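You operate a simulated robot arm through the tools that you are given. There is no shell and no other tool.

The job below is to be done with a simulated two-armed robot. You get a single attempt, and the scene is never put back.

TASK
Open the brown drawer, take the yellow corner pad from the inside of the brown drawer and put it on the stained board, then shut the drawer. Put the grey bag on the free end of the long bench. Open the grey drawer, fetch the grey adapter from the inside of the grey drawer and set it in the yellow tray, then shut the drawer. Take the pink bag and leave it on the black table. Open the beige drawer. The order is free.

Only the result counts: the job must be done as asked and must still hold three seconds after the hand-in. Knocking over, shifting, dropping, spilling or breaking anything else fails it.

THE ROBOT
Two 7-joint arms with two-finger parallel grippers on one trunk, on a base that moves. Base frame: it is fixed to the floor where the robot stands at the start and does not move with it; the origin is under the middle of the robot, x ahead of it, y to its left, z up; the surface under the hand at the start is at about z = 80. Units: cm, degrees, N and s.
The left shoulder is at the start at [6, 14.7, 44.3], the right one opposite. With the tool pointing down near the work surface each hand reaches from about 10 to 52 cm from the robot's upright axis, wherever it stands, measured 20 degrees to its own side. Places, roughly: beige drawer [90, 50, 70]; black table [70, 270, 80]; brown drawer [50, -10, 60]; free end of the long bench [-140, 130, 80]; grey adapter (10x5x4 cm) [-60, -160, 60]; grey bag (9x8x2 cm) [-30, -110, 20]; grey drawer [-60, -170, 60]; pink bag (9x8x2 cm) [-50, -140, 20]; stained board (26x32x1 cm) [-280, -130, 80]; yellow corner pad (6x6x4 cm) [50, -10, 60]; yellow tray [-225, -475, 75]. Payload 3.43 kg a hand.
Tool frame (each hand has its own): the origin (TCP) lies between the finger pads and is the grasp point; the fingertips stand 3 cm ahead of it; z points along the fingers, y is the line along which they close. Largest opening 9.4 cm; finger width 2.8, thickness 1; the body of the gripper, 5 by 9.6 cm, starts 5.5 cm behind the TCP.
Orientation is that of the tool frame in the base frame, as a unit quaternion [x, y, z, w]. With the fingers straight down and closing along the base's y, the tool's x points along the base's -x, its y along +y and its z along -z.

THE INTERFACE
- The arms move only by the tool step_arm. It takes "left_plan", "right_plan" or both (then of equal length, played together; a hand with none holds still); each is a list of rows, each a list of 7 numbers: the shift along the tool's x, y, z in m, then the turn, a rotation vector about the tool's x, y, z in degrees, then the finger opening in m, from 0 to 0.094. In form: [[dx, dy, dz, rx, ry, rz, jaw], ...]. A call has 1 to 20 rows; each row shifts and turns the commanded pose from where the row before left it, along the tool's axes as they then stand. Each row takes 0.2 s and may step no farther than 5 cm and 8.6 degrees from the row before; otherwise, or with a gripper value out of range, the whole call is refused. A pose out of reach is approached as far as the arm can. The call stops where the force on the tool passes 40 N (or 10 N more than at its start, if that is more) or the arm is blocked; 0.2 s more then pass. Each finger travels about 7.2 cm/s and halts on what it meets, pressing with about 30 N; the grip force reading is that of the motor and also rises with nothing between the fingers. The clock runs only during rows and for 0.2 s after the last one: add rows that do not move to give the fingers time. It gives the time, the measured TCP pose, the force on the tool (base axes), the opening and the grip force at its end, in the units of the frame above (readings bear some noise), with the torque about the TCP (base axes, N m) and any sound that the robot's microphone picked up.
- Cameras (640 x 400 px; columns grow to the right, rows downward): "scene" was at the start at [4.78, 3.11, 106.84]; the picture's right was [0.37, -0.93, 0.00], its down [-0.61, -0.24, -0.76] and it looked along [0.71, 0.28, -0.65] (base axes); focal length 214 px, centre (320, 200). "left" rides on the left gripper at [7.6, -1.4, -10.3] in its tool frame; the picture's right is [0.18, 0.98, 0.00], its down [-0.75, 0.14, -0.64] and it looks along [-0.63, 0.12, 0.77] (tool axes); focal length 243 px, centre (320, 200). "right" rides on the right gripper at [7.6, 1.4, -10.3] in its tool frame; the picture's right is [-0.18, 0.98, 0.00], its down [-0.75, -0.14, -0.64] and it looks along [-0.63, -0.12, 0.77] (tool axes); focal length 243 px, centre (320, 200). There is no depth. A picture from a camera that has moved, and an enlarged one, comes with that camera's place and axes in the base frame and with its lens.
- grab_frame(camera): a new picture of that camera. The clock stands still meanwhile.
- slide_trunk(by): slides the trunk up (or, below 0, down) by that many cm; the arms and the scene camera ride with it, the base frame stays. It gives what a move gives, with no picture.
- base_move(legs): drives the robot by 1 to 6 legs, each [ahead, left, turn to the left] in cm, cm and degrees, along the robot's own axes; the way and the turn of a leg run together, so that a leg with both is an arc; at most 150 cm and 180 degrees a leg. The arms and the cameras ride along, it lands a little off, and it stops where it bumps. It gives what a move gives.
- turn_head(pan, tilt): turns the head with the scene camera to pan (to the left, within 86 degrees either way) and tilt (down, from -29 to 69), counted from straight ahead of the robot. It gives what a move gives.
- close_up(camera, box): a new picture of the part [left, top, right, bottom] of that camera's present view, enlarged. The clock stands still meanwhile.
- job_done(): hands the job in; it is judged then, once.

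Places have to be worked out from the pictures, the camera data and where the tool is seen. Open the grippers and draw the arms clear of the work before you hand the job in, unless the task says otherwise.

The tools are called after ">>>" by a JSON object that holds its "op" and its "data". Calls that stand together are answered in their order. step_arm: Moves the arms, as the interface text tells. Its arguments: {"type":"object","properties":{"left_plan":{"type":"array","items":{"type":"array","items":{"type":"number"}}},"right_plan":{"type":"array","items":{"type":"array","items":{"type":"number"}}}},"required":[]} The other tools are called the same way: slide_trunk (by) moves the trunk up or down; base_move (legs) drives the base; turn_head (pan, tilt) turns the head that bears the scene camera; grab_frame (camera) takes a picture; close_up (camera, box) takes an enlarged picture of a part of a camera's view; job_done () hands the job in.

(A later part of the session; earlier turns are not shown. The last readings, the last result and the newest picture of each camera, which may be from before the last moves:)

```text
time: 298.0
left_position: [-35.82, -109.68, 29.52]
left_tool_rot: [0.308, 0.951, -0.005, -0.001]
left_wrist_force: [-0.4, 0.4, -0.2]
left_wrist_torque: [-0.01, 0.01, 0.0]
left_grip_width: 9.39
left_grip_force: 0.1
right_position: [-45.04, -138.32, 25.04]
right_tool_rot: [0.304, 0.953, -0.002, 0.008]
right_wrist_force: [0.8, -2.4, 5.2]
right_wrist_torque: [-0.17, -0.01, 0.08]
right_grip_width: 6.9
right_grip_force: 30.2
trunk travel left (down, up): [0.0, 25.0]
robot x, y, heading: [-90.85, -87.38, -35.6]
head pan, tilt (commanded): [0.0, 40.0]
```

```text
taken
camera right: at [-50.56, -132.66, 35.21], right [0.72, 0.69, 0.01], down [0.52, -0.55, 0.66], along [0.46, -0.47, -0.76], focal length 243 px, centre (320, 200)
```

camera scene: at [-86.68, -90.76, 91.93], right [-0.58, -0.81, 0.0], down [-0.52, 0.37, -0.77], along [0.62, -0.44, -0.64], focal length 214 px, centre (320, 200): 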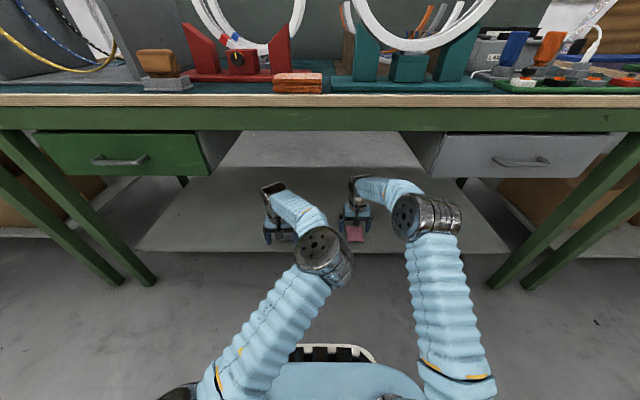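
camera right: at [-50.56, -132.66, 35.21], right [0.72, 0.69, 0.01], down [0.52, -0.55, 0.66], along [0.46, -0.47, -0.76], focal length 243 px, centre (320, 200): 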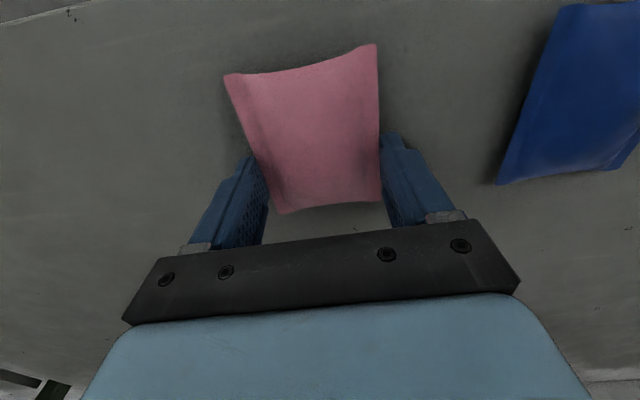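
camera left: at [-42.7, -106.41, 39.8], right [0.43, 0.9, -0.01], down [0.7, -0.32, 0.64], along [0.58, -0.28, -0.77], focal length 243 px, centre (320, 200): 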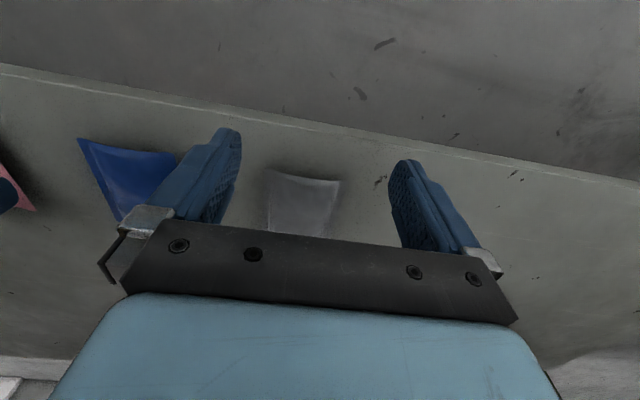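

Gripped at 6.9 cm with 30 N. I lift 4 cm gently and check that the bag comes along.

>>> {"op": "step_arm", "data": {"right_plan": [[0, 0, -0.01, 0, 0, 0, 0.05], [0, 0, -0.015, 0, 0, 0, 0.05], [0, 0, -0.015, 0, 0, 0, 0.05], [0, 0, 0, 0, 0, 0, 0.05]]}}

>>> {"op": "grab_frame", "data": {"camera": "right"}}

```text
time: 299.0
left_position: [-35.82, -109.8, 29.52]
left_tool_rot: [0.309, 0.951, -0.005, -0.001]
left_wrist_force: [-0.3, 0.6, -0.6]
left_wrist_torque: [0.01, -0.03, 0.0]
left_grip_width: 9.43
left_grip_force: 0.0
right_position: [-45.09, -138.2, 29.1]
right_tool_rot: [0.304, 0.953, -0.002, 0.009]
right_wrist_force: [-0.4, -0.4, -1.1]
right_wrist_torque: [0.03, 0.01, 0.0]
right_grip_width: 6.86
right_grip_force: 29.8
trunk travel left (down, up): [0.0, 25.0]
robot x, y, heading: [-90.76, -87.56, -35.6]
head pan, tilt (commanded): [0.0, 40.0]
```

```text
taken
camera right: at [-50.61, -132.62, 39.25], right [0.72, 0.69, 0.01], down [0.52, -0.55, 0.65], along [0.46, -0.47, -0.76], focal length 243 px, centre (320, 200)
```

right: 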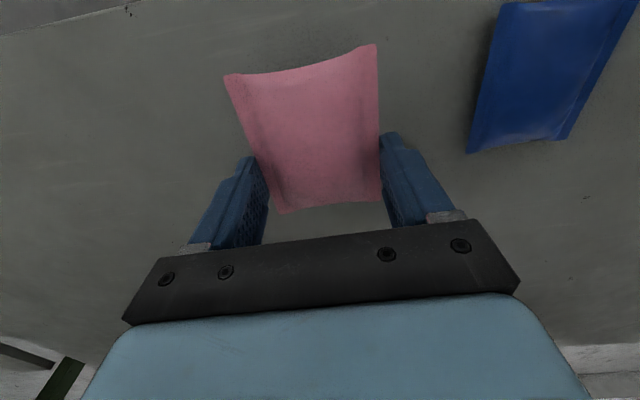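

The pink bag is held. Before the grey one, I pull the right hand back 15 cm out from under the table, then drive 8.5 cm forward so the left hand is over the grey bag.

>>> {"op": "step_arm", "data": {"right_plan": [[0.035, 0, -0.005, 0, 0, 0, 0.05], [0.038, 0, 0, 0, 0, 0, 0.05], [0.038, 0, 0, 0, 0, 0, 0.05], [0.038, 0, 0, 0, 0, 0, 0.05], [0, 0, 0, 0, 0, 0, 0.05]]}}

>>> {"op": "base_move", "data": {"legs": [[8, 0, 0]]}}

>>> {"op": "grab_frame", "data": {"camera": "left"}}

>>> {"op": "grab_frame", "data": {"camera": "scene"}}

```text
time: 300.2
left_position: [-35.85, -109.84, 29.52]
left_tool_rot: [0.309, 0.951, -0.005, -0.002]
left_wrist_force: [0.2, -1.4, 0.1]
left_wrist_torque: [0.0, 0.0, -0.01]
left_grip_width: 9.4
left_grip_force: 0.1
right_position: [-56.96, -129.58, 29.29]
right_tool_rot: [0.305, 0.952, -0.001, 0.008]
right_wrist_force: [-0.6, 0.9, -0.6]
right_wrist_torque: [0.0, -0.02, -0.04]
right_grip_width: 6.87
right_grip_force: 30.0
trunk travel left (down, up): [0.0, 25.0]
robot x, y, heading: [-90.94, -87.54, -35.6]
head pan, tilt (commanded): [0.0, 40.0]
```

```text
time: 301.3
left_position: [-29.2, -114.34, 29.48]
left_tool_rot: [0.308, 0.951, -0.005, -0.002]
left_wrist_force: [0.2, 0.4, 0.3]
left_wrist_torque: [-0.02, -0.02, 0.01]
left_grip_width: 9.42
left_grip_force: 0.1
right_position: [-50.45, -134.2, 29.13]
right_tool_rot: [0.303, 0.953, -0.001, 0.007]
right_wrist_force: [-0.2, -0.1, -0.9]
right_wrist_torque: [0.02, 0.0, 0.02]
right_grip_width: 6.88
right_grip_force: 29.8
trunk travel left (down, up): [0.0, 25.0]
robot x, y, heading: [-84.74, -92.2, -35.5]
head pan, tilt (commanded): [0.0, 40.0]
```

```text
taken
camera left: at [-36.11, -111.01, 39.81], right [0.43, 0.9, -0.01], down [0.7, -0.32, 0.64], along [0.58, -0.28, -0.77], focal length 243 px, centre (320, 200)
```

left: 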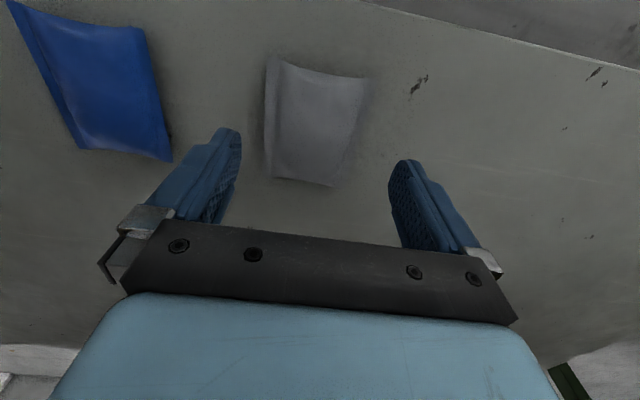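

```text
taken
camera scene: at [-80.11, -95.43, 91.93], right [-0.58, -0.82, 0.0], down [-0.52, 0.37, -0.77], along [0.62, -0.44, -0.64], focal length 214 px, centre (320, 200)
```

scene: 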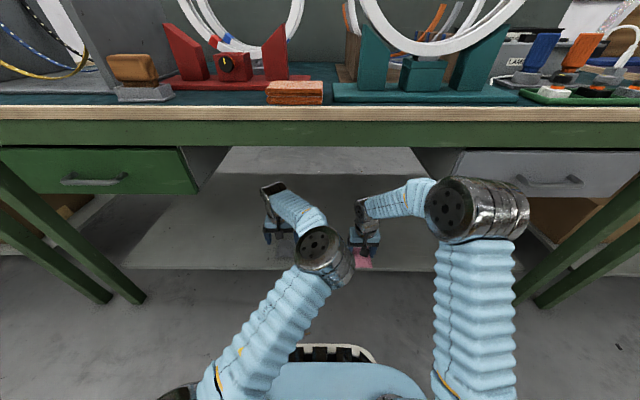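

The grey bag is centred at X'≈42.9, Y'≈-110.9; the left hand needs 0.9 cm right. I shift and descend to z≈25.2.

>>> {"op": "step_arm", "data": {"left_plan": [[-0.002, -0.009, 0, 0, 0, 0, 0.094], [0, 0, 0.02, 0, 0, 0, 0.094], [0, 0, 0.015, 0, 0, 0, 0.094], [0, 0, 0.007, 0, 0, 0, 0.094], [0, 0, 0, 0, 0, 0, 0.094]]}}

>>> {"op": "grab_frame", "data": {"camera": "left"}}

```text
time: 302.5
left_position: [-30.25, -114.98, 25.63]
left_tool_rot: [0.309, 0.951, -0.006, 0.0]
left_wrist_force: [0.0, -0.2, -0.1]
left_wrist_torque: [0.02, 0.0, 0.0]
left_grip_width: 9.41
left_grip_force: 0.1
left hand out of reach, approached as far as the arm can: row 3
right_position: [-50.53, -134.25, 29.2]
right_tool_rot: [0.303, 0.953, -0.002, 0.009]
right_wrist_force: [0.1, -0.4, -1.1]
right_wrist_torque: [0.02, -0.03, 0.01]
right_grip_width: 6.86
right_grip_force: 30.4
trunk travel left (down, up): [0.0, 25.0]
robot x, y, heading: [-84.24, -91.94, -35.6]
head pan, tilt (commanded): [0.0, 40.0]
```

```text
taken
camera left: at [-37.21, -111.79, 35.85], right [0.43, 0.9, -0.01], down [0.7, -0.32, 0.64], along [0.58, -0.28, -0.77], focal length 243 px, centre (320, 200)
```

left: 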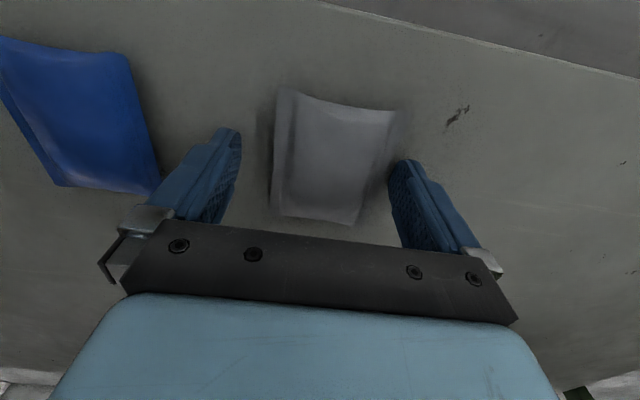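

The bag lies between the fingers. I nudge 4 mm left, go down 4 mm more and close.

>>> {"op": "step_arm", "data": {"left_plan": [[0, 0.004, 0.004, 0, 0, 0, 0.094], [0, 0, 0, 0, 0, 0, 0.085], [0, 0, 0, 0, 0, 0, 0.07], [0, 0, 0, 0, 0, 0, 0.05], [0, 0, 0, 0, 0, 0, 0.05], [0, 0, 0, 0, 0, 0, 0.05]]}}

>>> {"op": "grab_frame", "data": {"camera": "left"}}

```text
time: 303.9
left_position: [-30.18, -114.81, 25.33]
left_tool_rot: [0.308, 0.951, -0.005, 0.001]
left_wrist_force: [0.3, -0.2, 0.5]
left_wrist_torque: [-0.05, -0.01, 0.02]
left_grip_width: 6.89
left_grip_force: 29.9
left hand out of reach, approached as far as the arm can: row 1
right_position: [-50.45, -134.26, 29.26]
right_tool_rot: [0.303, 0.953, -0.002, 0.009]
right_wrist_force: [1.0, 0.0, 0.5]
right_wrist_torque: [-0.01, -0.02, 0.02]
right_grip_width: 6.9
right_grip_force: 29.7
trunk travel left (down, up): [0.0, 25.0]
robot x, y, heading: [-84.38, -92.41, -35.4]
head pan, tilt (commanded): [0.0, 40.0]
```

```text
taken
camera left: at [-37.24, -111.41, 35.55], right [0.43, 0.9, -0.01], down [0.69, -0.32, 0.64], along [0.58, -0.28, -0.77], focal length 243 px, centre (320, 200)
```

left: 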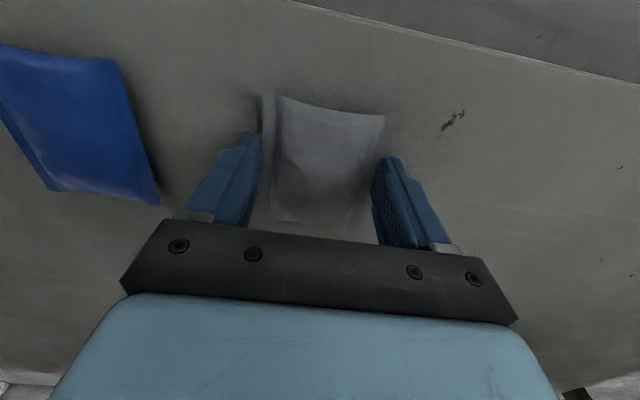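

Gripped (6.9 cm, 30 N). I lift 4 cm and check.

>>> {"op": "step_arm", "data": {"left_plan": [[0, 0, -0.01, 0, 0, 0, 0.05], [0, 0, -0.015, 0, 0, 0, 0.05], [0, 0, -0.015, 0, 0, 0, 0.05], [0, 0, 0, 0, 0, 0, 0.05]]}}

>>> {"op": "grab_frame", "data": {"camera": "left"}}

```text
time: 304.9
left_position: [-30.38, -114.82, 29.27]
left_tool_rot: [0.309, 0.951, -0.006, 0.0]
left_wrist_force: [0.8, -1.2, -1.4]
left_wrist_torque: [-0.02, -0.03, -0.02]
left_grip_width: 6.86
left_grip_force: 30.1
right_position: [-50.44, -134.16, 29.24]
right_tool_rot: [0.303, 0.953, -0.002, 0.008]
right_wrist_force: [-0.1, 0.3, 0.0]
right_wrist_torque: [0.01, 0.01, 0.02]
right_grip_width: 6.88
right_grip_force: 29.5
trunk travel left (down, up): [0.0, 25.0]
robot x, y, heading: [-84.57, -92.26, -35.4]
head pan, tilt (commanded): [0.0, 40.0]
```

```text
taken
camera left: at [-37.21, -111.38, 39.53], right [0.43, 0.9, -0.01], down [0.7, -0.32, 0.64], along [0.58, -0.28, -0.77], focal length 243 px, centre (320, 200)
```

left: 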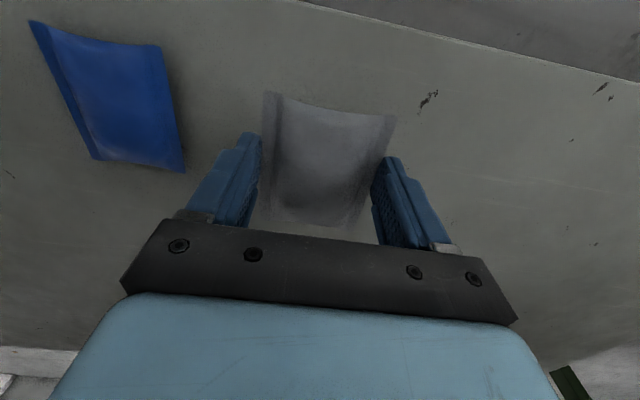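

Both bags are held. I back straight out 45 cm from under the table.

>>> {"op": "base_move", "data": {"legs": [[-45, 0, 0]]}}

>>> {"op": "grab_frame", "data": {"camera": "scene"}}

```text
time: 307.6
left_position: [-66.77, -88.85, 29.28]
left_tool_rot: [0.307, 0.952, -0.005, 0.0]
left_wrist_force: [0.2, 0.0, -0.5]
left_wrist_torque: [-0.02, -0.01, 0.0]
left_grip_width: 6.86
left_grip_force: 30.1
right_position: [-86.93, -108.23, 29.37]
right_tool_rot: [0.303, 0.953, -0.002, 0.009]
right_wrist_force: [-0.3, -0.7, -1.3]
right_wrist_torque: [0.0, -0.01, 0.0]
right_grip_width: 6.88
right_grip_force: 30.1
trunk travel left (down, up): [0.0, 25.0]
robot x, y, heading: [-120.74, -66.11, -35.5]
head pan, tilt (commanded): [0.0, 40.0]
```

```text
taken
camera scene: at [-116.65, -69.52, 91.93], right [-0.58, -0.82, 0.0], down [-0.52, 0.37, -0.77], along [0.62, -0.44, -0.64], focal length 214 px, centre (320, 200)
```

scene: 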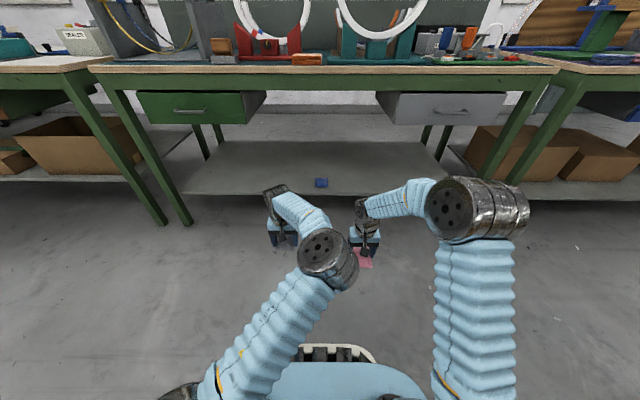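

The blue bag stays in place. I retract both hands and raise them along the reverse of the lowering path, watching for wrist flips.

>>> {"op": "step_arm", "data": {"left_plan": [[0.043, 0, 0, 0, 0, 0, 0.05], [0.043, 0, 0, 0, 0, 0, 0.05], [0.043, 0, 0, 0, 0, 0, 0.05], [0.0026, 0.018, -0.0385, 0, 0, 0, 0.05], [0.0026, 0.018, -0.0385, 0, 0, 0, 0.05], [0.0026, 0.018, -0.0385, 0, 0, 0, 0.05], [0.0026, 0.018, -0.0385, 0, 0, 0, 0.05], [0.0026, 0.018, -0.0385, 0, 0, 0, 0.05], [0.0026, 0.018, -0.0385, 0, 0, 0, 0.05], [0.0026, 0.018, -0.0385, 0, 0, 0, 0.05], [0.0026, 0.018, -0.0385, 0, 0, 0, 0.05], [0.0026, 0.018, -0.0385, 0, 0, 0, 0.05], [0.0026, 0.018, -0.0385, 0, 0, 0, 0.05], [0.0026, 0.018, -0.0385, 0, 0, 0, 0.05], [0.0026, 0.018, -0.0385, 0, 0, 0, 0.05]], "right_plan": [[0.017, 0, 0, 0, 0, 0, 0.05], [0.017, 0, 0, 0, 0, 0, 0.05], [0.017, 0, 0, 0, 0, 0, 0.05], [0.005, 0, -0.036, 0, 0, 0, 0.05], [0.005, 0, -0.036, 0, 0, 0, 0.05], [0.005, 0, -0.036, 0, 0, 0, 0.05], [0.005, 0, -0.036, 0, 0, 0, 0.05], [0.005, 0, -0.036, 0, 0, 0, 0.05], [0.005, 0, -0.036, 0, 0, 0, 0.05], [0.005, 0, -0.036, 0, 0, 0, 0.05], [0.005, 0, -0.036, 0, 0, 0, 0.05], [0.005, 0, -0.036, 0, 0, 0, 0.05], [0.005, 0, -0.036, 0, 0, 0, 0.05], [0.005, 0, -0.036, 0, 0, 0, 0.05], [0.005, 0, -0.036, 0, 0, 0, 0.05]]}}

>>> {"op": "grab_frame", "data": {"camera": "scene"}}

```text
time: 310.8
left_position: [-67.54, -62.49, 72.43]
left_tool_rot: [0.307, 0.952, -0.004, 0.0]
left_wrist_force: [-0.2, 0.7, 0.8]
left_wrist_torque: [-0.01, -0.03, 0.01]
left_grip_width: 6.89
left_grip_force: 30.2
left hand out of reach, approached as far as the arm can: row 15
right_position: [-96.88, -101.52, 72.25]
right_tool_rot: [0.304, 0.953, -0.001, 0.009]
right_wrist_force: [-0.3, 0.4, -1.4]
right_wrist_torque: [0.04, 0.01, -0.02]
right_grip_width: 6.87
right_grip_force: 30.6
trunk travel left (down, up): [0.0, 25.0]
robot x, y, heading: [-121.16, -66.72, -35.3]
head pan, tilt (commanded): [0.0, 40.0]
```

```text
taken
camera scene: at [-116.65, -69.52, 91.92], right [-0.58, -0.82, 0.0], down [-0.52, 0.37, -0.77], along [0.62, -0.44, -0.64], focal length 214 px, centre (320, 200)
```

scene: 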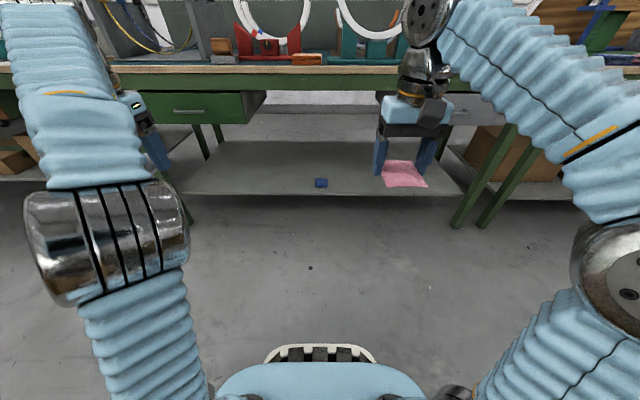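

Both bags are up. I raise the trunk, turn to face the long-bench side and move toward the free end, then look.

>>> {"op": "slide_trunk", "data": {"by": 24}}

>>> {"op": "base_move", "data": {"legs": [[8, 0, 0], [0, 0, 90], [0, 0, 90], [0, -150, 0]]}}

>>> {"op": "turn_head", "data": {"pan": -20, "tilt": 25}}

>>> {"op": "grab_frame", "data": {"camera": "scene"}}

```text
time: 313.3
left_position: [-67.54, -62.63, 96.45]
left_tool_rot: [0.307, 0.952, -0.005, -0.001]
left_wrist_force: [-0.2, -0.1, -0.8]
left_wrist_torque: [-0.01, 0.0, 0.0]
left_grip_width: 6.87
left_grip_force: 30.2
right_position: [-96.77, -101.59, 96.25]
right_tool_rot: [0.303, 0.953, -0.002, 0.009]
right_wrist_force: [-0.4, -0.4, 0.1]
right_wrist_torque: [-0.01, -0.03, 0.0]
right_grip_width: 6.87
right_grip_force: 29.9
trunk travel left (down, up): [-24.0, 1.0]
robot x, y, heading: [-120.57, -66.2, -35.2]
head pan, tilt (commanded): [0.0, 40.0]
```

```text
time: 328.9
left_position: [-80.2, 45.25, 96.32]
left_tool_rot: [0.947, -0.322, 0.001, -0.005]
left_wrist_force: [-0.5, -0.4, -0.6]
left_wrist_torque: [-0.03, 0.03, -0.02]
left_grip_width: 6.88
left_grip_force: 29.4
right_position: [-49.78, 83.5, 96.23]
right_tool_rot: [0.949, -0.316, -0.008, -0.002]
right_wrist_force: [-0.1, 0.1, -1.0]
right_wrist_torque: [-0.01, -0.02, -0.02]
right_grip_width: 6.88
right_grip_force: 30.4
trunk travel left (down, up): [-24.0, 1.0]
robot x, y, heading: [-26.57, 47.81, 143.2]
head pan, tilt (commanded): [0.0, 40.0]
```

```text
time: 329.7
left_position: [-80.25, 45.09, 96.49]
left_tool_rot: [0.947, -0.321, 0.0, -0.005]
left_wrist_force: [0.5, 0.1, -0.3]
left_wrist_torque: [0.01, 0.05, -0.01]
left_grip_width: 6.89
left_grip_force: 30.0
right_position: [-49.82, 83.36, 96.18]
right_tool_rot: [0.949, -0.316, -0.009, -0.002]
right_wrist_force: [0.0, 0.1, -0.9]
right_wrist_torque: [-0.02, 0.0, -0.01]
right_grip_width: 6.9
right_grip_force: 29.9
trunk travel left (down, up): [-24.0, 1.0]
robot x, y, heading: [-26.51, 47.4, 143.0]
head pan, tilt (commanded): [-20.0, 25.0]
```

```text
taken
camera scene: at [-29.31, 53.41, 118.26], right [0.84, 0.55, 0.0], down [0.23, -0.35, -0.91], along [-0.49, 0.76, -0.42], focal length 214 px, centre (320, 200)
```

scene: 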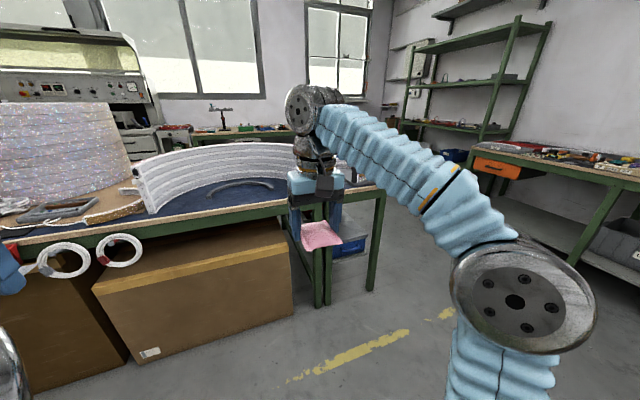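

The nominal free-end spot projects to about (235,171), on the blue mat inside the white foam arc. I zoom in on that area.

>>> {"op": "close_up", "data": {"camera": "scene", "box": [110, 110, 390, 250]}}

```text
2.29 times, centred on (250, 180) of scene
camera zoom: at [-29.31, 53.41, 118.26], right [0.84, 0.55, 0.0], down [0.23, -0.35, -0.91], along [-0.49, 0.76, -0.42], focal length 490 px, centre (480, 246)
```

zoom: 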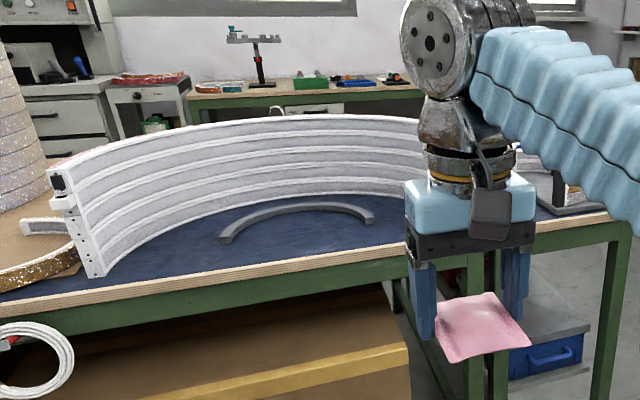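

The right hand hides the bench's end. I move 60 cm further and look back at it with the head turned left.

>>> {"op": "base_move", "data": {"legs": [[0, -55, 1.5]]}}

>>> {"op": "turn_head", "data": {"pan": 15, "tilt": 25}}

>>> {"op": "grab_frame", "data": {"camera": "scene"}}

```text
time: 332.9
left_position: [-47.19, 88.66, 96.44]
left_tool_rot: [0.951, -0.308, 0.001, -0.006]
left_wrist_force: [-0.6, 0.2, -0.9]
left_wrist_torque: [-0.02, -0.01, -0.01]
left_grip_width: 6.85
left_grip_force: 29.9
right_position: [-18.04, 127.76, 96.03]
right_tool_rot: [0.953, -0.303, -0.008, -0.002]
right_wrist_force: [-0.4, 0.3, -0.6]
right_wrist_torque: [0.02, 0.0, 0.03]
right_grip_width: 6.93
right_grip_force: 30.0
trunk travel left (down, up): [-24.0, 1.0]
robot x, y, heading: [6.25, 92.21, 144.6]
head pan, tilt (commanded): [-20.0, 25.0]
```

```text
time: 333.9
left_position: [-47.24, 88.7, 96.46]
left_tool_rot: [0.951, -0.308, 0.001, -0.005]
left_wrist_force: [0.9, 0.3, 0.2]
left_wrist_torque: [0.02, -0.01, 0.01]
left_grip_width: 6.89
left_grip_force: 30.4
right_position: [-18.04, 127.74, 96.25]
right_tool_rot: [0.953, -0.304, -0.008, -0.002]
right_wrist_force: [0.0, -0.9, -0.6]
right_wrist_torque: [0.01, -0.01, 0.0]
right_grip_width: 6.87
right_grip_force: 30.2
trunk travel left (down, up): [-24.0, 1.0]
robot x, y, heading: [6.26, 92.06, 144.7]
head pan, tilt (commanded): [15.0, 25.0]
```

```text
taken
camera scene: at [-0.02, 93.95, 118.26], right [0.35, 0.94, 0.0], down [0.4, -0.15, -0.91], along [-0.85, 0.32, -0.42], focal length 214 px, centre (320, 200)
```

scene: 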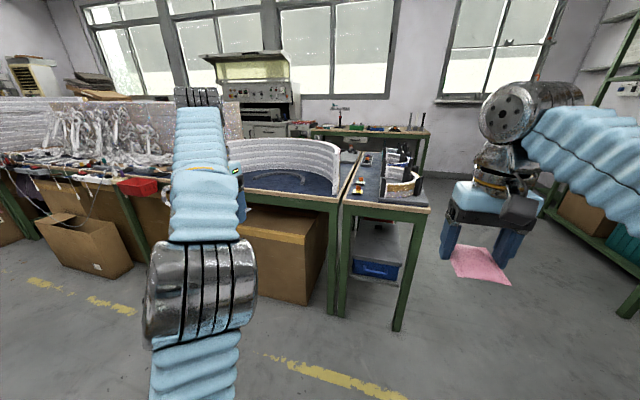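

The long bench ends at about Y'≈60, front edge X'≈-139; its end carries the white foam arc with open mat in front of it. I drive closer to inspect the free area.

>>> {"op": "base_move", "data": {"legs": [[0, 30, 0], [38, 0, 0]]}}

>>> {"op": "turn_head", "data": {"pan": 10, "tilt": 35}}

>>> {"op": "grab_frame", "data": {"camera": "scene"}}

```text
time: 337.9
left_position: [-94.85, 86.3, 96.39]
left_tool_rot: [0.951, -0.308, 0.001, -0.006]
left_wrist_force: [-0.5, 0.2, 0.4]
left_wrist_torque: [0.0, 0.01, 0.03]
left_grip_width: 6.88
left_grip_force: 29.9
right_position: [-65.63, 125.3, 96.27]
right_tool_rot: [0.953, -0.303, -0.01, -0.001]
right_wrist_force: [0.2, -0.4, 0.0]
right_wrist_torque: [0.03, 0.0, 0.01]
right_grip_width: 6.87
right_grip_force: 29.9
trunk travel left (down, up): [-24.0, 1.0]
robot x, y, heading: [-41.38, 89.93, 144.7]
head pan, tilt (commanded): [15.0, 25.0]
```

```text
time: 338.6
left_position: [-94.88, 86.31, 96.41]
left_tool_rot: [0.951, -0.308, 0.0, -0.007]
left_wrist_force: [0.2, -0.2, -1.2]
left_wrist_torque: [-0.02, 0.02, -0.02]
left_grip_width: 6.88
left_grip_force: 30.4
right_position: [-65.57, 125.34, 96.35]
right_tool_rot: [0.953, -0.304, -0.009, -0.002]
right_wrist_force: [-0.4, 0.3, -0.3]
right_wrist_torque: [-0.02, 0.01, 0.01]
right_grip_width: 6.89
right_grip_force: 29.7
trunk travel left (down, up): [-24.0, 1.0]
robot x, y, heading: [-41.32, 90.27, 144.8]
head pan, tilt (commanded): [10.0, 35.0]
```

```text
taken
camera scene: at [-46.95, 92.11, 116.69], right [0.43, 0.9, 0.0], down [0.52, -0.25, -0.82], along [-0.74, 0.35, -0.57], focal length 214 px, centre (320, 200)
```

scene: 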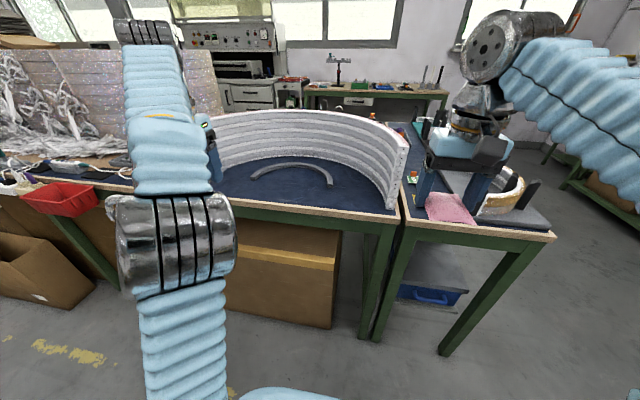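

The foam arc opens toward me with open mat inside. I look with the left hand camera and a zoom to judge which area is the free end.

>>> {"op": "grab_frame", "data": {"camera": "left"}}

>>> {"op": "close_up", "data": {"camera": "scene", "box": [200, 70, 480, 250]}}

```text
taken
camera left: at [-87.84, 82.79, 106.7], right [-0.43, -0.9, -0.01], down [-0.7, 0.32, 0.64], along [-0.58, 0.28, -0.77], focal length 243 px, centre (320, 200)
```

left: 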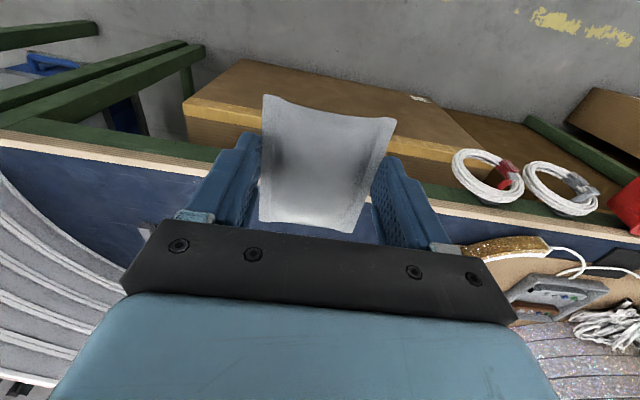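

```text
2.22 times, centred on (340, 160) of scene
camera zoom: at [-46.95, 92.11, 116.69], right [0.43, 0.9, 0.0], down [0.52, -0.25, -0.82], along [-0.74, 0.35, -0.57], focal length 477 px, centre (276, 289)
```

zoom: 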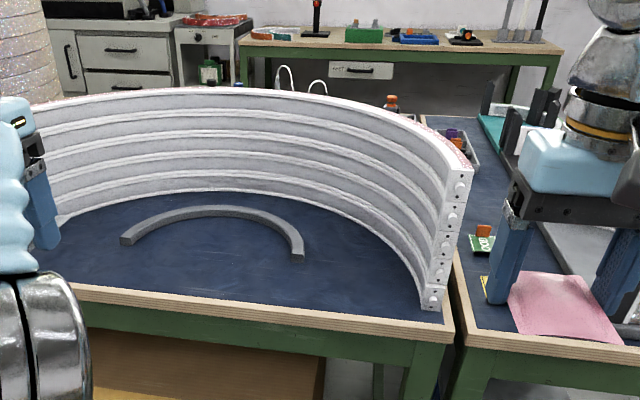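

The bench top runs back to X'≈-240, so the free end is the last ~70 cm of it (nominal centre on its centreline). Open mat inside the grey bar's bow, around X'≈-152, Y'≈26, is within reach. I tuck the right hand back and bring the left hand inward first.

>>> {"op": "step_arm", "data": {"left_plan": [[0, -0.034, 0, 0, 0, 0, 0.05], [0, -0.034, 0, 0, 0, 0, 0.05], [0, -0.034, 0, 0, 0, 0, 0.05], [0, -0.034, 0, 0, 0, 0, 0.05], [0, -0.034, 0, 0, 0, 0, 0.05]], "right_plan": [[0.028, -0.01, 0, 0, 0, 0, 0.05], [0.028, -0.01, 0, 0, 0, 0, 0.05], [0.028, -0.01, 0, 0, 0, 0, 0.05], [0.028, -0.01, 0, 0, 0, 0, 0.05], [0.028, -0.01, 0, 0, 0, 0, 0.05]]}}

>>> {"op": "base_move", "data": {"legs": [[0, 6, 0], [16, 0, 0]]}}

>>> {"op": "turn_head", "data": {"pan": 5, "tilt": 45}}

>>> {"op": "grab_frame", "data": {"camera": "scene"}}

>>> {"op": "grab_frame", "data": {"camera": "left"}}

```text
time: 339.8
left_position: [-85.26, 99.97, 96.39]
left_tool_rot: [0.951, -0.308, 0.001, -0.005]
left_wrist_force: [-0.8, -0.1, -1.3]
left_wrist_torque: [0.01, -0.04, 0.05]
left_grip_width: 6.87
left_grip_force: 30.0
right_position: [-51.25, 121.42, 96.05]
right_tool_rot: [0.953, -0.303, -0.009, -0.002]
right_wrist_force: [-0.5, 0.5, -0.5]
right_wrist_torque: [0.01, -0.01, -0.01]
right_grip_width: 6.88
right_grip_force: 30.0
trunk travel left (down, up): [-24.0, 1.0]
robot x, y, heading: [-41.18, 90.1, 144.8]
head pan, tilt (commanded): [10.0, 35.0]
```

```text
time: 341.8
left_position: [-101.69, 104.24, 96.48]
left_tool_rot: [0.951, -0.308, 0.001, -0.005]
left_wrist_force: [0.4, 0.6, -1.0]
left_wrist_torque: [-0.03, 0.0, -0.01]
left_grip_width: 6.86
left_grip_force: 30.2
right_position: [-67.82, 125.77, 95.99]
right_tool_rot: [0.953, -0.304, -0.008, -0.002]
right_wrist_force: [-0.8, 0.0, 0.2]
right_wrist_torque: [0.02, 0.0, 0.01]
right_grip_width: 6.87
right_grip_force: 30.0
trunk travel left (down, up): [-24.0, 1.0]
robot x, y, heading: [-57.85, 94.35, 144.8]
head pan, tilt (commanded): [10.0, 35.0]
```

```text
time: 342.5
left_position: [-101.76, 104.23, 96.41]
left_tool_rot: [0.951, -0.308, 0.002, -0.005]
left_wrist_force: [-0.8, 0.0, -0.1]
left_wrist_torque: [-0.03, -0.01, 0.02]
left_grip_width: 6.89
left_grip_force: 30.0
right_position: [-67.83, 125.77, 96.09]
right_tool_rot: [0.953, -0.303, -0.009, -0.002]
right_wrist_force: [0.5, 0.0, 0.1]
right_wrist_torque: [0.0, 0.02, 0.01]
right_grip_width: 6.88
right_grip_force: 29.9
trunk travel left (down, up): [-24.0, 1.0]
robot x, y, heading: [-58.04, 94.26, 144.6]
head pan, tilt (commanded): [5.0, 45.0]
```

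```text
taken
camera scene: at [-62.54, 96.69, 115.21], right [0.5, 0.86, 0.0], down [0.61, -0.36, -0.71], along [-0.61, 0.36, -0.71], focal length 214 px, centre (320, 200)
```

scene: 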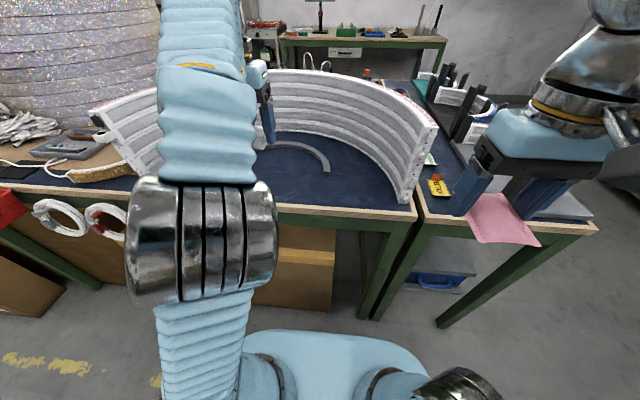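

```text
taken
camera left: at [-94.69, 100.71, 106.73], right [-0.43, -0.9, -0.01], down [-0.7, 0.32, 0.64], along [-0.58, 0.28, -0.77], focal length 243 px, centre (320, 200)
```

left: 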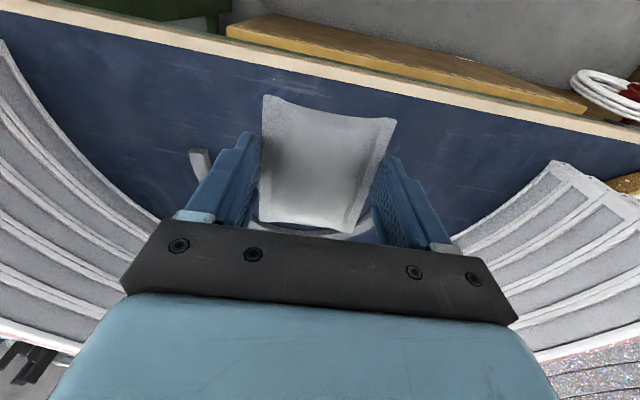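

The left hand is at X'=-143.4, Y'=25.7 above open mat, with the grey bar's bow around it beyond X'≈-153 to -166. I move 6 cm forward, lower to z≈86 and check.

>>> {"op": "step_arm", "data": {"left_plan": [[-0.02, 0, 0.02, 0, 0, 0, 0.05], [-0.02, 0, 0.025, 0, 0, 0, 0.05], [-0.02, 0, 0.03, 0, 0, 0, 0.05], [0, 0, 0.03, 0, 0, 0, 0.05], [0, 0, 0, 0, 0, 0, 0.05]]}}

>>> {"op": "grab_frame", "data": {"camera": "left"}}

>>> {"op": "grab_frame", "data": {"camera": "scene"}}

```text
time: 343.7
left_position: [-106.45, 107.71, 86.13]
left_tool_rot: [0.952, -0.307, 0.001, -0.006]
left_wrist_force: [0.6, 0.1, -0.3]
left_wrist_torque: [-0.03, -0.01, -0.02]
left_grip_width: 6.86
left_grip_force: 30.5
right_position: [-67.88, 125.82, 96.03]
right_tool_rot: [0.953, -0.303, -0.008, -0.001]
right_wrist_force: [-0.1, 0.1, -0.6]
right_wrist_torque: [-0.06, 0.02, 0.03]
right_grip_width: 6.93
right_grip_force: 30.4
trunk travel left (down, up): [-24.0, 1.0]
robot x, y, heading: [-58.09, 94.43, 144.7]
head pan, tilt (commanded): [5.0, 45.0]
```

```text
taken
camera left: at [-99.46, 104.33, 96.42], right [-0.43, -0.9, -0.01], down [-0.7, 0.32, 0.64], along [-0.58, 0.28, -0.77], focal length 243 px, centre (320, 200)
```

left: 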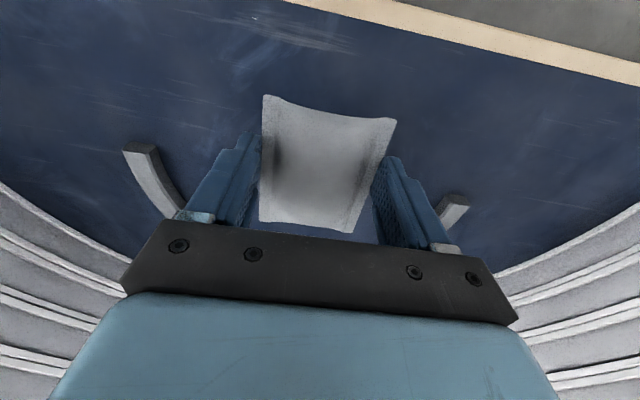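

```text
taken
camera scene: at [-62.54, 96.7, 115.2], right [0.5, 0.86, 0.0], down [0.61, -0.36, -0.71], along [-0.61, 0.36, -0.71], focal length 214 px, centre (320, 200)
```

scene: 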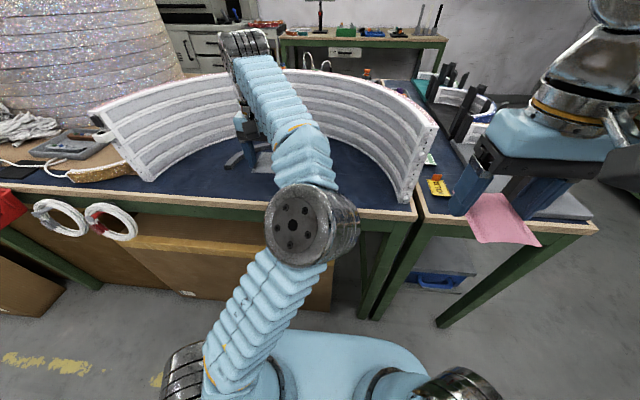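

Both bar ends are clear of the fingers on either side. I lower in small steps to contact.

>>> {"op": "step_arm", "data": {"left_plan": [[0, 0, 0.012, 0, 0, 0, 0.05], [0, 0, 0.008, 0, 0, 0, 0.05], [0, 0, 0.005, 0, 0, 0, 0.05], [0, 0, 0, 0, 0, 0, 0.05]]}}

```text
time: 344.7
left_position: [-106.49, 107.93, 83.51]
left_tool_rot: [0.952, -0.307, 0.001, -0.005]
left_wrist_force: [-0.5, 0.2, -0.4]
left_wrist_torque: [0.04, -0.04, 0.02]
left_grip_width: 6.87
left_grip_force: 30.0
right_position: [-67.83, 125.88, 96.12]
right_tool_rot: [0.953, -0.303, -0.008, -0.002]
right_wrist_force: [0.4, -0.2, 0.0]
right_wrist_torque: [0.0, 0.01, 0.03]
right_grip_width: 6.88
right_grip_force: 29.8
trunk travel left (down, up): [-24.0, 1.0]
robot x, y, heading: [-57.87, 94.48, 144.8]
head pan, tilt (commanded): [5.0, 45.0]
```

>>> {"op": "step_arm", "data": {"left_plan": [[0, 0, 0.004, 0, 0, 0, 0.05], [0, 0, 0.003, 0, 0, 0, 0.05], [0, 0, 0.003, 0, 0, 0, 0.05], [0, 0, 0, 0, 0, 0, 0.05]]}}

```text
time: 345.7
left_position: [-106.58, 107.92, 82.48]
left_tool_rot: [0.952, -0.307, 0.001, -0.005]
left_wrist_force: [-0.6, -0.3, 0.8]
left_wrist_torque: [0.04, 0.0, -0.03]
left_grip_width: 6.84
left_grip_force: 29.2
right_position: [-67.77, 125.66, 96.03]
right_tool_rot: [0.953, -0.304, -0.008, -0.002]
right_wrist_force: [-0.7, 0.1, -0.5]
right_wrist_torque: [0.01, 0.01, 0.03]
right_grip_width: 6.89
right_grip_force: 29.4
trunk travel left (down, up): [-24.0, 1.0]
robot x, y, heading: [-57.87, 94.17, 144.8]
head pan, tilt (commanded): [5.0, 45.0]
```

Still no contact at z=82.5. I continue in small steps.

>>> {"op": "step_arm", "data": {"left_plan": [[0, 0, 0.003, 0, 0, 0, 0.05], [0, 0, 0.003, 0, 0, 0, 0.05], [0, 0, 0.003, 0, 0, 0, 0.05], [0, 0, 0, 0, 0, 0, 0.05]]}}

>>> {"op": "grab_frame", "data": {"camera": "left"}}

```text
time: 346.7
left_position: [-106.6, 107.95, 81.6]
left_tool_rot: [0.951, -0.308, 0.001, -0.006]
left_wrist_force: [0.2, 1.4, -0.8]
left_wrist_torque: [0.01, 0.0, 0.02]
left_grip_width: 6.86
left_grip_force: 29.9
right_position: [-67.9, 125.66, 96.12]
right_tool_rot: [0.953, -0.303, -0.008, -0.002]
right_wrist_force: [0.0, -0.7, -0.6]
right_wrist_torque: [0.01, 0.01, -0.05]
right_grip_width: 6.88
right_grip_force: 30.4
trunk travel left (down, up): [-24.0, 1.0]
robot x, y, heading: [-58.08, 94.43, 144.7]
head pan, tilt (commanded): [5.0, 45.0]
```

```text
taken
camera left: at [-99.53, 104.41, 91.86], right [-0.43, -0.9, -0.01], down [-0.7, 0.32, 0.64], along [-0.58, 0.28, -0.77], focal length 243 px, centre (320, 200)
```

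left: 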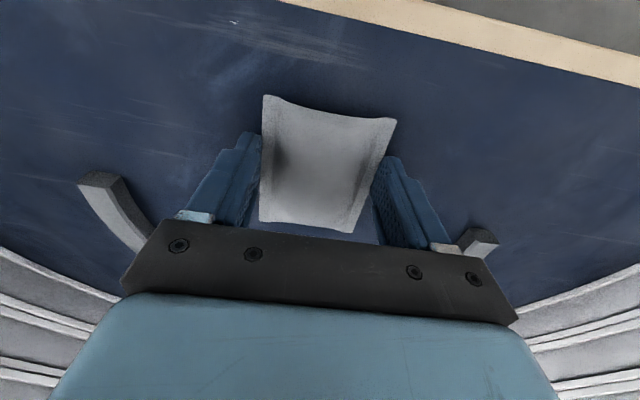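

Still free at z=81.6. I continue a few millimetres at a time.

>>> {"op": "step_arm", "data": {"left_plan": [[0, 0, 0.003, 0, 0, 0, 0.05], [0, 0, 0.003, 0, 0, 0, 0.05], [0, 0, 0.003, 0, 0, 0, 0.05], [0, 0, 0, 0, 0, 0, 0.05]]}}

```text
time: 347.6
left_position: [-106.48, 107.79, 80.93]
left_tool_rot: [0.952, -0.308, -0.005, -0.004]
left_wrist_force: [3.5, 0.4, 19.1]
left_wrist_torque: [-0.41, -0.38, 0.19]
left_grip_width: 6.89
left_grip_force: 29.5
right_position: [-67.73, 125.79, 95.94]
right_tool_rot: [0.953, -0.301, -0.01, -0.001]
right_wrist_force: [0.4, -0.4, -1.1]
right_wrist_torque: [0.0, -0.01, 0.0]
right_grip_width: 6.87
right_grip_force: 29.7
trunk travel left (down, up): [-24.0, 1.0]
robot x, y, heading: [-58.06, 94.31, 144.8]
head pan, tilt (commanded): [5.0, 45.0]
stopped in row 4 (left hand): the force on the tool passed its limit at 43 N (the readings are from after the stop); the commanded pose is now the measured one
```

Contact (43 N) at z≈80.9. I relieve 2 mm, open, and lift away.

>>> {"op": "step_arm", "data": {"left_plan": [[0, 0, -0.002, 0, 0, 0, 0.05], [0, 0, 0, 0, 0, 0, 0.072], [0, 0, 0, 0, 0, 0, 0.082], [0, 0, 0, 0, 0, 0, 0.088], [0, 0, 0, 0, 0, 0, 0.088]]}}

>>> {"op": "grab_frame", "data": {"camera": "left"}}

```text
time: 348.8
left_position: [-106.66, 107.94, 80.96]
left_tool_rot: [0.952, -0.308, -0.003, -0.004]
left_wrist_force: [0.6, -0.7, 0.2]
left_wrist_torque: [0.01, 0.05, -0.01]
left_grip_width: 8.8
left_grip_force: 0.0
right_position: [-67.89, 125.68, 96.04]
right_tool_rot: [0.953, -0.303, -0.009, -0.002]
right_wrist_force: [0.6, 0.1, -0.7]
right_wrist_torque: [-0.01, 0.03, 0.06]
right_grip_width: 6.86
right_grip_force: 30.6
trunk travel left (down, up): [-24.0, 1.0]
robot x, y, heading: [-57.7, 94.28, 144.6]
head pan, tilt (commanded): [5.0, 45.0]
```

```text
taken
camera left: at [-99.52, 104.38, 91.33], right [-0.43, -0.9, -0.01], down [-0.69, 0.32, 0.65], along [-0.58, 0.28, -0.76], focal length 243 px, centre (320, 200)
```

left: 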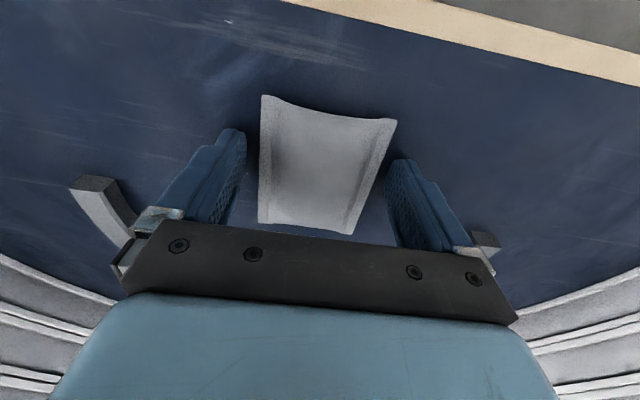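

The bag is released on the mat. I lift the left hand straight up and withdraw.

>>> {"op": "step_arm", "data": {"left_plan": [[0, 0, -0.02, 0, 0, 0, 0.088], [0, 0, -0.03, 0, 0, 0, 0.088], [0, 0, -0.04, 0, 0, 0, 0.088], [0, 0, -0.04, 0, 0, 0, 0.088], [0.03, 0, -0.02, 0, 0, 0, 0.088], [0.04, 0, 0, 0, 0, 0, 0.088]]}}

>>> {"op": "base_move", "data": {"legs": [[-35, 0, 0]]}}

>>> {"op": "grab_frame", "data": {"camera": "scene"}}

>>> {"op": "grab_frame", "data": {"camera": "left"}}

```text
time: 350.2
left_position: [-100.74, 103.62, 95.81]
left_tool_rot: [0.951, -0.308, -0.003, -0.005]
left_wrist_force: [0.4, -0.5, -0.4]
left_wrist_torque: [0.03, -0.02, 0.0]
left_grip_width: 8.8
left_grip_force: 0.0
right_position: [-67.9, 125.64, 96.06]
right_tool_rot: [0.953, -0.303, -0.008, -0.002]
right_wrist_force: [-0.2, 0.6, -1.1]
right_wrist_torque: [0.04, -0.05, -0.02]
right_grip_width: 6.89
right_grip_force: 29.8
trunk travel left (down, up): [-24.0, 1.0]
robot x, y, heading: [-58.15, 93.88, 144.5]
head pan, tilt (commanded): [5.0, 45.0]
```

```text
time: 352.5
left_position: [-71.82, 83.27, 95.94]
left_tool_rot: [0.951, -0.308, -0.003, -0.004]
left_wrist_force: [-0.3, 0.1, -0.2]
left_wrist_torque: [0.0, 0.01, -0.01]
left_grip_width: 8.83
left_grip_force: 0.1
right_position: [-38.84, 105.3, 96.03]
right_tool_rot: [0.953, -0.304, -0.009, -0.002]
right_wrist_force: [0.5, -0.5, -0.3]
right_wrist_torque: [-0.02, -0.04, -0.02]
right_grip_width: 6.88
right_grip_force: 30.3
trunk travel left (down, up): [-24.0, 1.0]
robot x, y, heading: [-28.77, 73.86, 144.4]
head pan, tilt (commanded): [5.0, 45.0]
```

```text
taken
camera scene: at [-33.55, 76.17, 115.2], right [0.51, 0.86, 0.0], down [0.61, -0.36, -0.71], along [-0.61, 0.36, -0.71], focal length 214 px, centre (320, 200)
```

scene: 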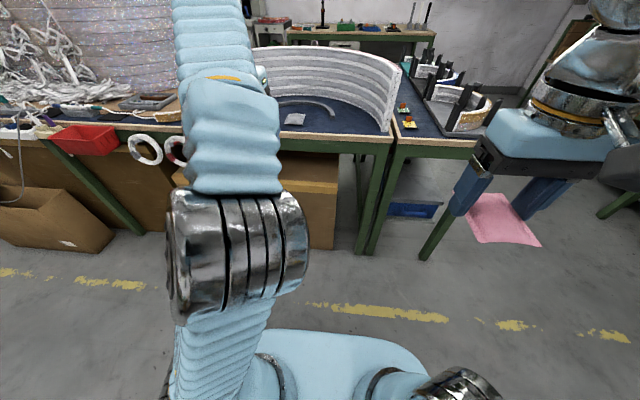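

```text
taken
camera left: at [-64.74, 79.72, 106.12], right [-0.43, -0.9, -0.01], down [-0.69, 0.32, 0.65], along [-0.58, 0.28, -0.76], focal length 243 px, centre (320, 200)
```

left: 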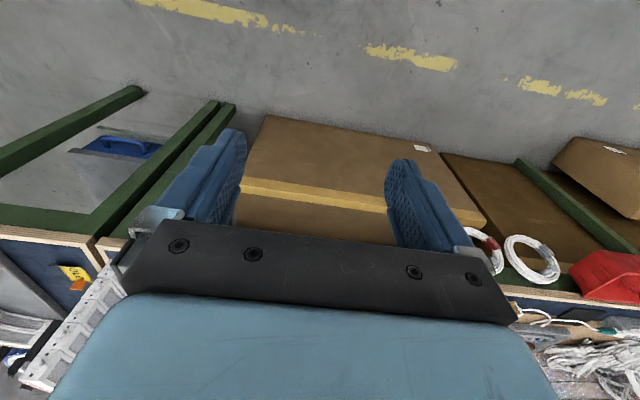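

The grey bag rests on the long bench's end mat. Now for the pink bag: I look right toward the far wall for the black table.

>>> {"op": "turn_head", "data": {"pan": -75, "tilt": 18}}

>>> {"op": "grab_frame", "data": {"camera": "scene"}}

```text
time: 354.0
left_position: [-71.76, 83.15, 95.84]
left_tool_rot: [0.951, -0.308, -0.004, -0.004]
left_wrist_force: [-0.7, 0.2, 0.1]
left_wrist_torque: [-0.03, 0.0, -0.02]
left_grip_width: 8.77
left_grip_force: 0.1
right_position: [-38.78, 105.24, 95.91]
right_tool_rot: [0.953, -0.303, -0.009, -0.002]
right_wrist_force: [0.3, 0.2, -0.8]
right_wrist_torque: [-0.01, 0.0, 0.01]
right_grip_width: 6.86
right_grip_force: 30.6
trunk travel left (down, up): [-24.0, 1.0]
robot x, y, heading: [-29.13, 73.62, 144.7]
head pan, tilt (commanded): [-75.0, 18.0]
```

```text
taken
camera scene: at [-23.28, 80.8, 119.39], right [0.94, -0.35, 0.0], down [-0.11, -0.29, -0.95], along [0.33, 0.89, -0.31], focal length 214 px, centre (320, 200)
```

scene: 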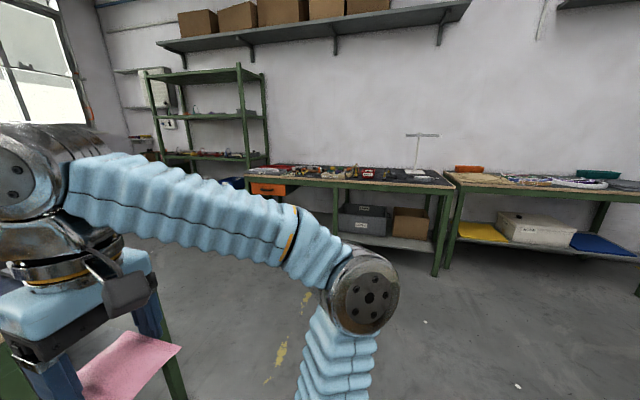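

The black table is the one with the orange drawer along the far wall (front edge near Y'≈205, X' from about -169 to -15). I turn right to face it and drive up to it.

>>> {"op": "base_move", "data": {"legs": [[0, 0, -90], [95, 0, 0]]}}

>>> {"op": "turn_head", "data": {"pan": 0, "tilt": 25}}

>>> {"op": "grab_frame", "data": {"camera": "scene"}}

```text
time: 362.9
left_position: [36.57, 194.12, 95.83]
left_tool_rot: [-0.453, 0.891, 0.0, 0.005]
left_wrist_force: [0.1, -0.9, 0.1]
left_wrist_torque: [-0.01, -0.06, -0.01]
left_grip_width: 8.79
left_grip_force: 0.1
right_position: [58.43, 161.11, 96.07]
right_tool_rot: [-0.458, 0.889, 0.005, 0.008]
right_wrist_force: [-0.4, 0.5, 0.2]
right_wrist_torque: [-0.01, 0.0, 0.02]
right_grip_width: 6.9
right_grip_force: 29.7
trunk travel left (down, up): [-24.0, 1.0]
robot x, y, heading: [26.96, 151.13, 54.8]
head pan, tilt (commanded): [-75.0, 18.0]
```

```text
time: 364.3
left_position: [36.6, 194.23, 95.73]
left_tool_rot: [-0.453, 0.891, -0.001, 0.005]
left_wrist_force: [-0.1, 0.4, -0.3]
left_wrist_torque: [-0.01, -0.02, -0.01]
left_grip_width: 8.81
left_grip_force: 0.1
right_position: [58.64, 160.9, 96.1]
right_tool_rot: [-0.458, 0.889, 0.005, 0.008]
right_wrist_force: [-0.3, -0.4, 1.4]
right_wrist_torque: [0.0, 0.04, 0.0]
right_grip_width: 6.89
right_grip_force: 30.2
trunk travel left (down, up): [-24.0, 1.0]
robot x, y, heading: [27.23, 151.26, 54.4]
head pan, tilt (commanded): [0.0, 25.0]
```

```text
taken
camera scene: at [30.56, 156.27, 118.26], right [0.81, -0.58, 0.0], down [-0.25, -0.34, -0.91], along [0.53, 0.74, -0.42], focal length 214 px, centre (320, 200)
```

scene: 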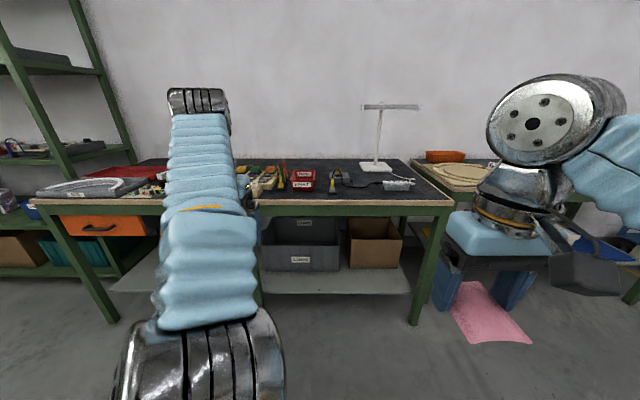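

The black table's front edge is at Y'≈223; its right half has some tools and a stand. I drive 36 cm closer and look down for a free spot.

>>> {"op": "base_move", "data": {"legs": [[36, 0, 0]]}}

>>> {"op": "turn_head", "data": {"pan": -12, "tilt": 38}}

>>> {"op": "grab_frame", "data": {"camera": "scene"}}

>>> {"op": "grab_frame", "data": {"camera": "right"}}

```text
time: 366.6
left_position: [57.51, 223.11, 95.97]
left_tool_rot: [-0.452, 0.892, 0.0, 0.006]
left_wrist_force: [-0.1, -0.6, 0.3]
left_wrist_torque: [-0.01, 0.01, -0.01]
left_grip_width: 8.8
left_grip_force: 0.0
right_position: [79.52, 190.01, 96.06]
right_tool_rot: [-0.456, 0.89, 0.005, 0.007]
right_wrist_force: [-0.3, -0.4, -0.9]
right_wrist_torque: [0.02, -0.03, 0.02]
right_grip_width: 6.85
right_grip_force: 29.7
trunk travel left (down, up): [-24.0, 1.0]
robot x, y, heading: [47.95, 180.55, 54.1]
head pan, tilt (commanded): [0.0, 25.0]
```

```text
time: 367.4
left_position: [57.65, 223.15, 95.89]
left_tool_rot: [-0.451, 0.892, 0.0, 0.005]
left_wrist_force: [0.8, 0.1, -0.1]
left_wrist_torque: [0.01, -0.01, -0.01]
left_grip_width: 8.82
left_grip_force: 0.1
right_position: [79.44, 189.96, 96.06]
right_tool_rot: [-0.457, 0.89, 0.005, 0.007]
right_wrist_force: [-0.4, 0.7, 0.1]
right_wrist_torque: [0.01, -0.01, -0.01]
right_grip_width: 6.88
right_grip_force: 30.0
trunk travel left (down, up): [-24.0, 1.0]
robot x, y, heading: [48.21, 180.41, 54.0]
head pan, tilt (commanded): [-12.0, 38.0]
```

```text
taken
camera scene: at [52.45, 183.69, 116.23], right [0.67, -0.74, 0.0], down [-0.46, -0.41, -0.79], along [0.58, 0.53, -0.62], focal length 214 px, centre (320, 200)
```

scene: 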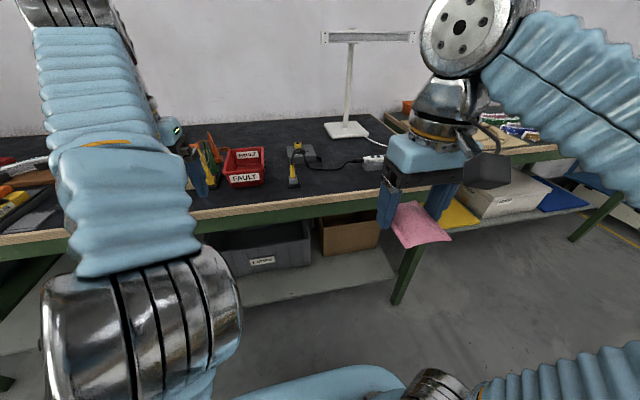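

```text
taken
camera right: at [73.75, 184.48, 106.25], right [-0.69, 0.72, 0.01], down [0.55, 0.52, 0.65], along [0.47, 0.45, -0.76], focal length 243 px, centre (320, 200)
```

right: 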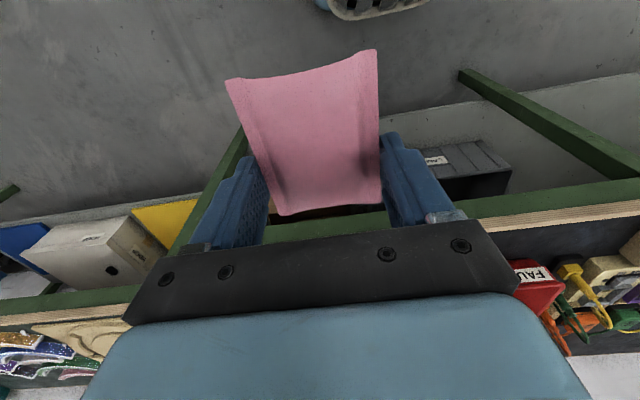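

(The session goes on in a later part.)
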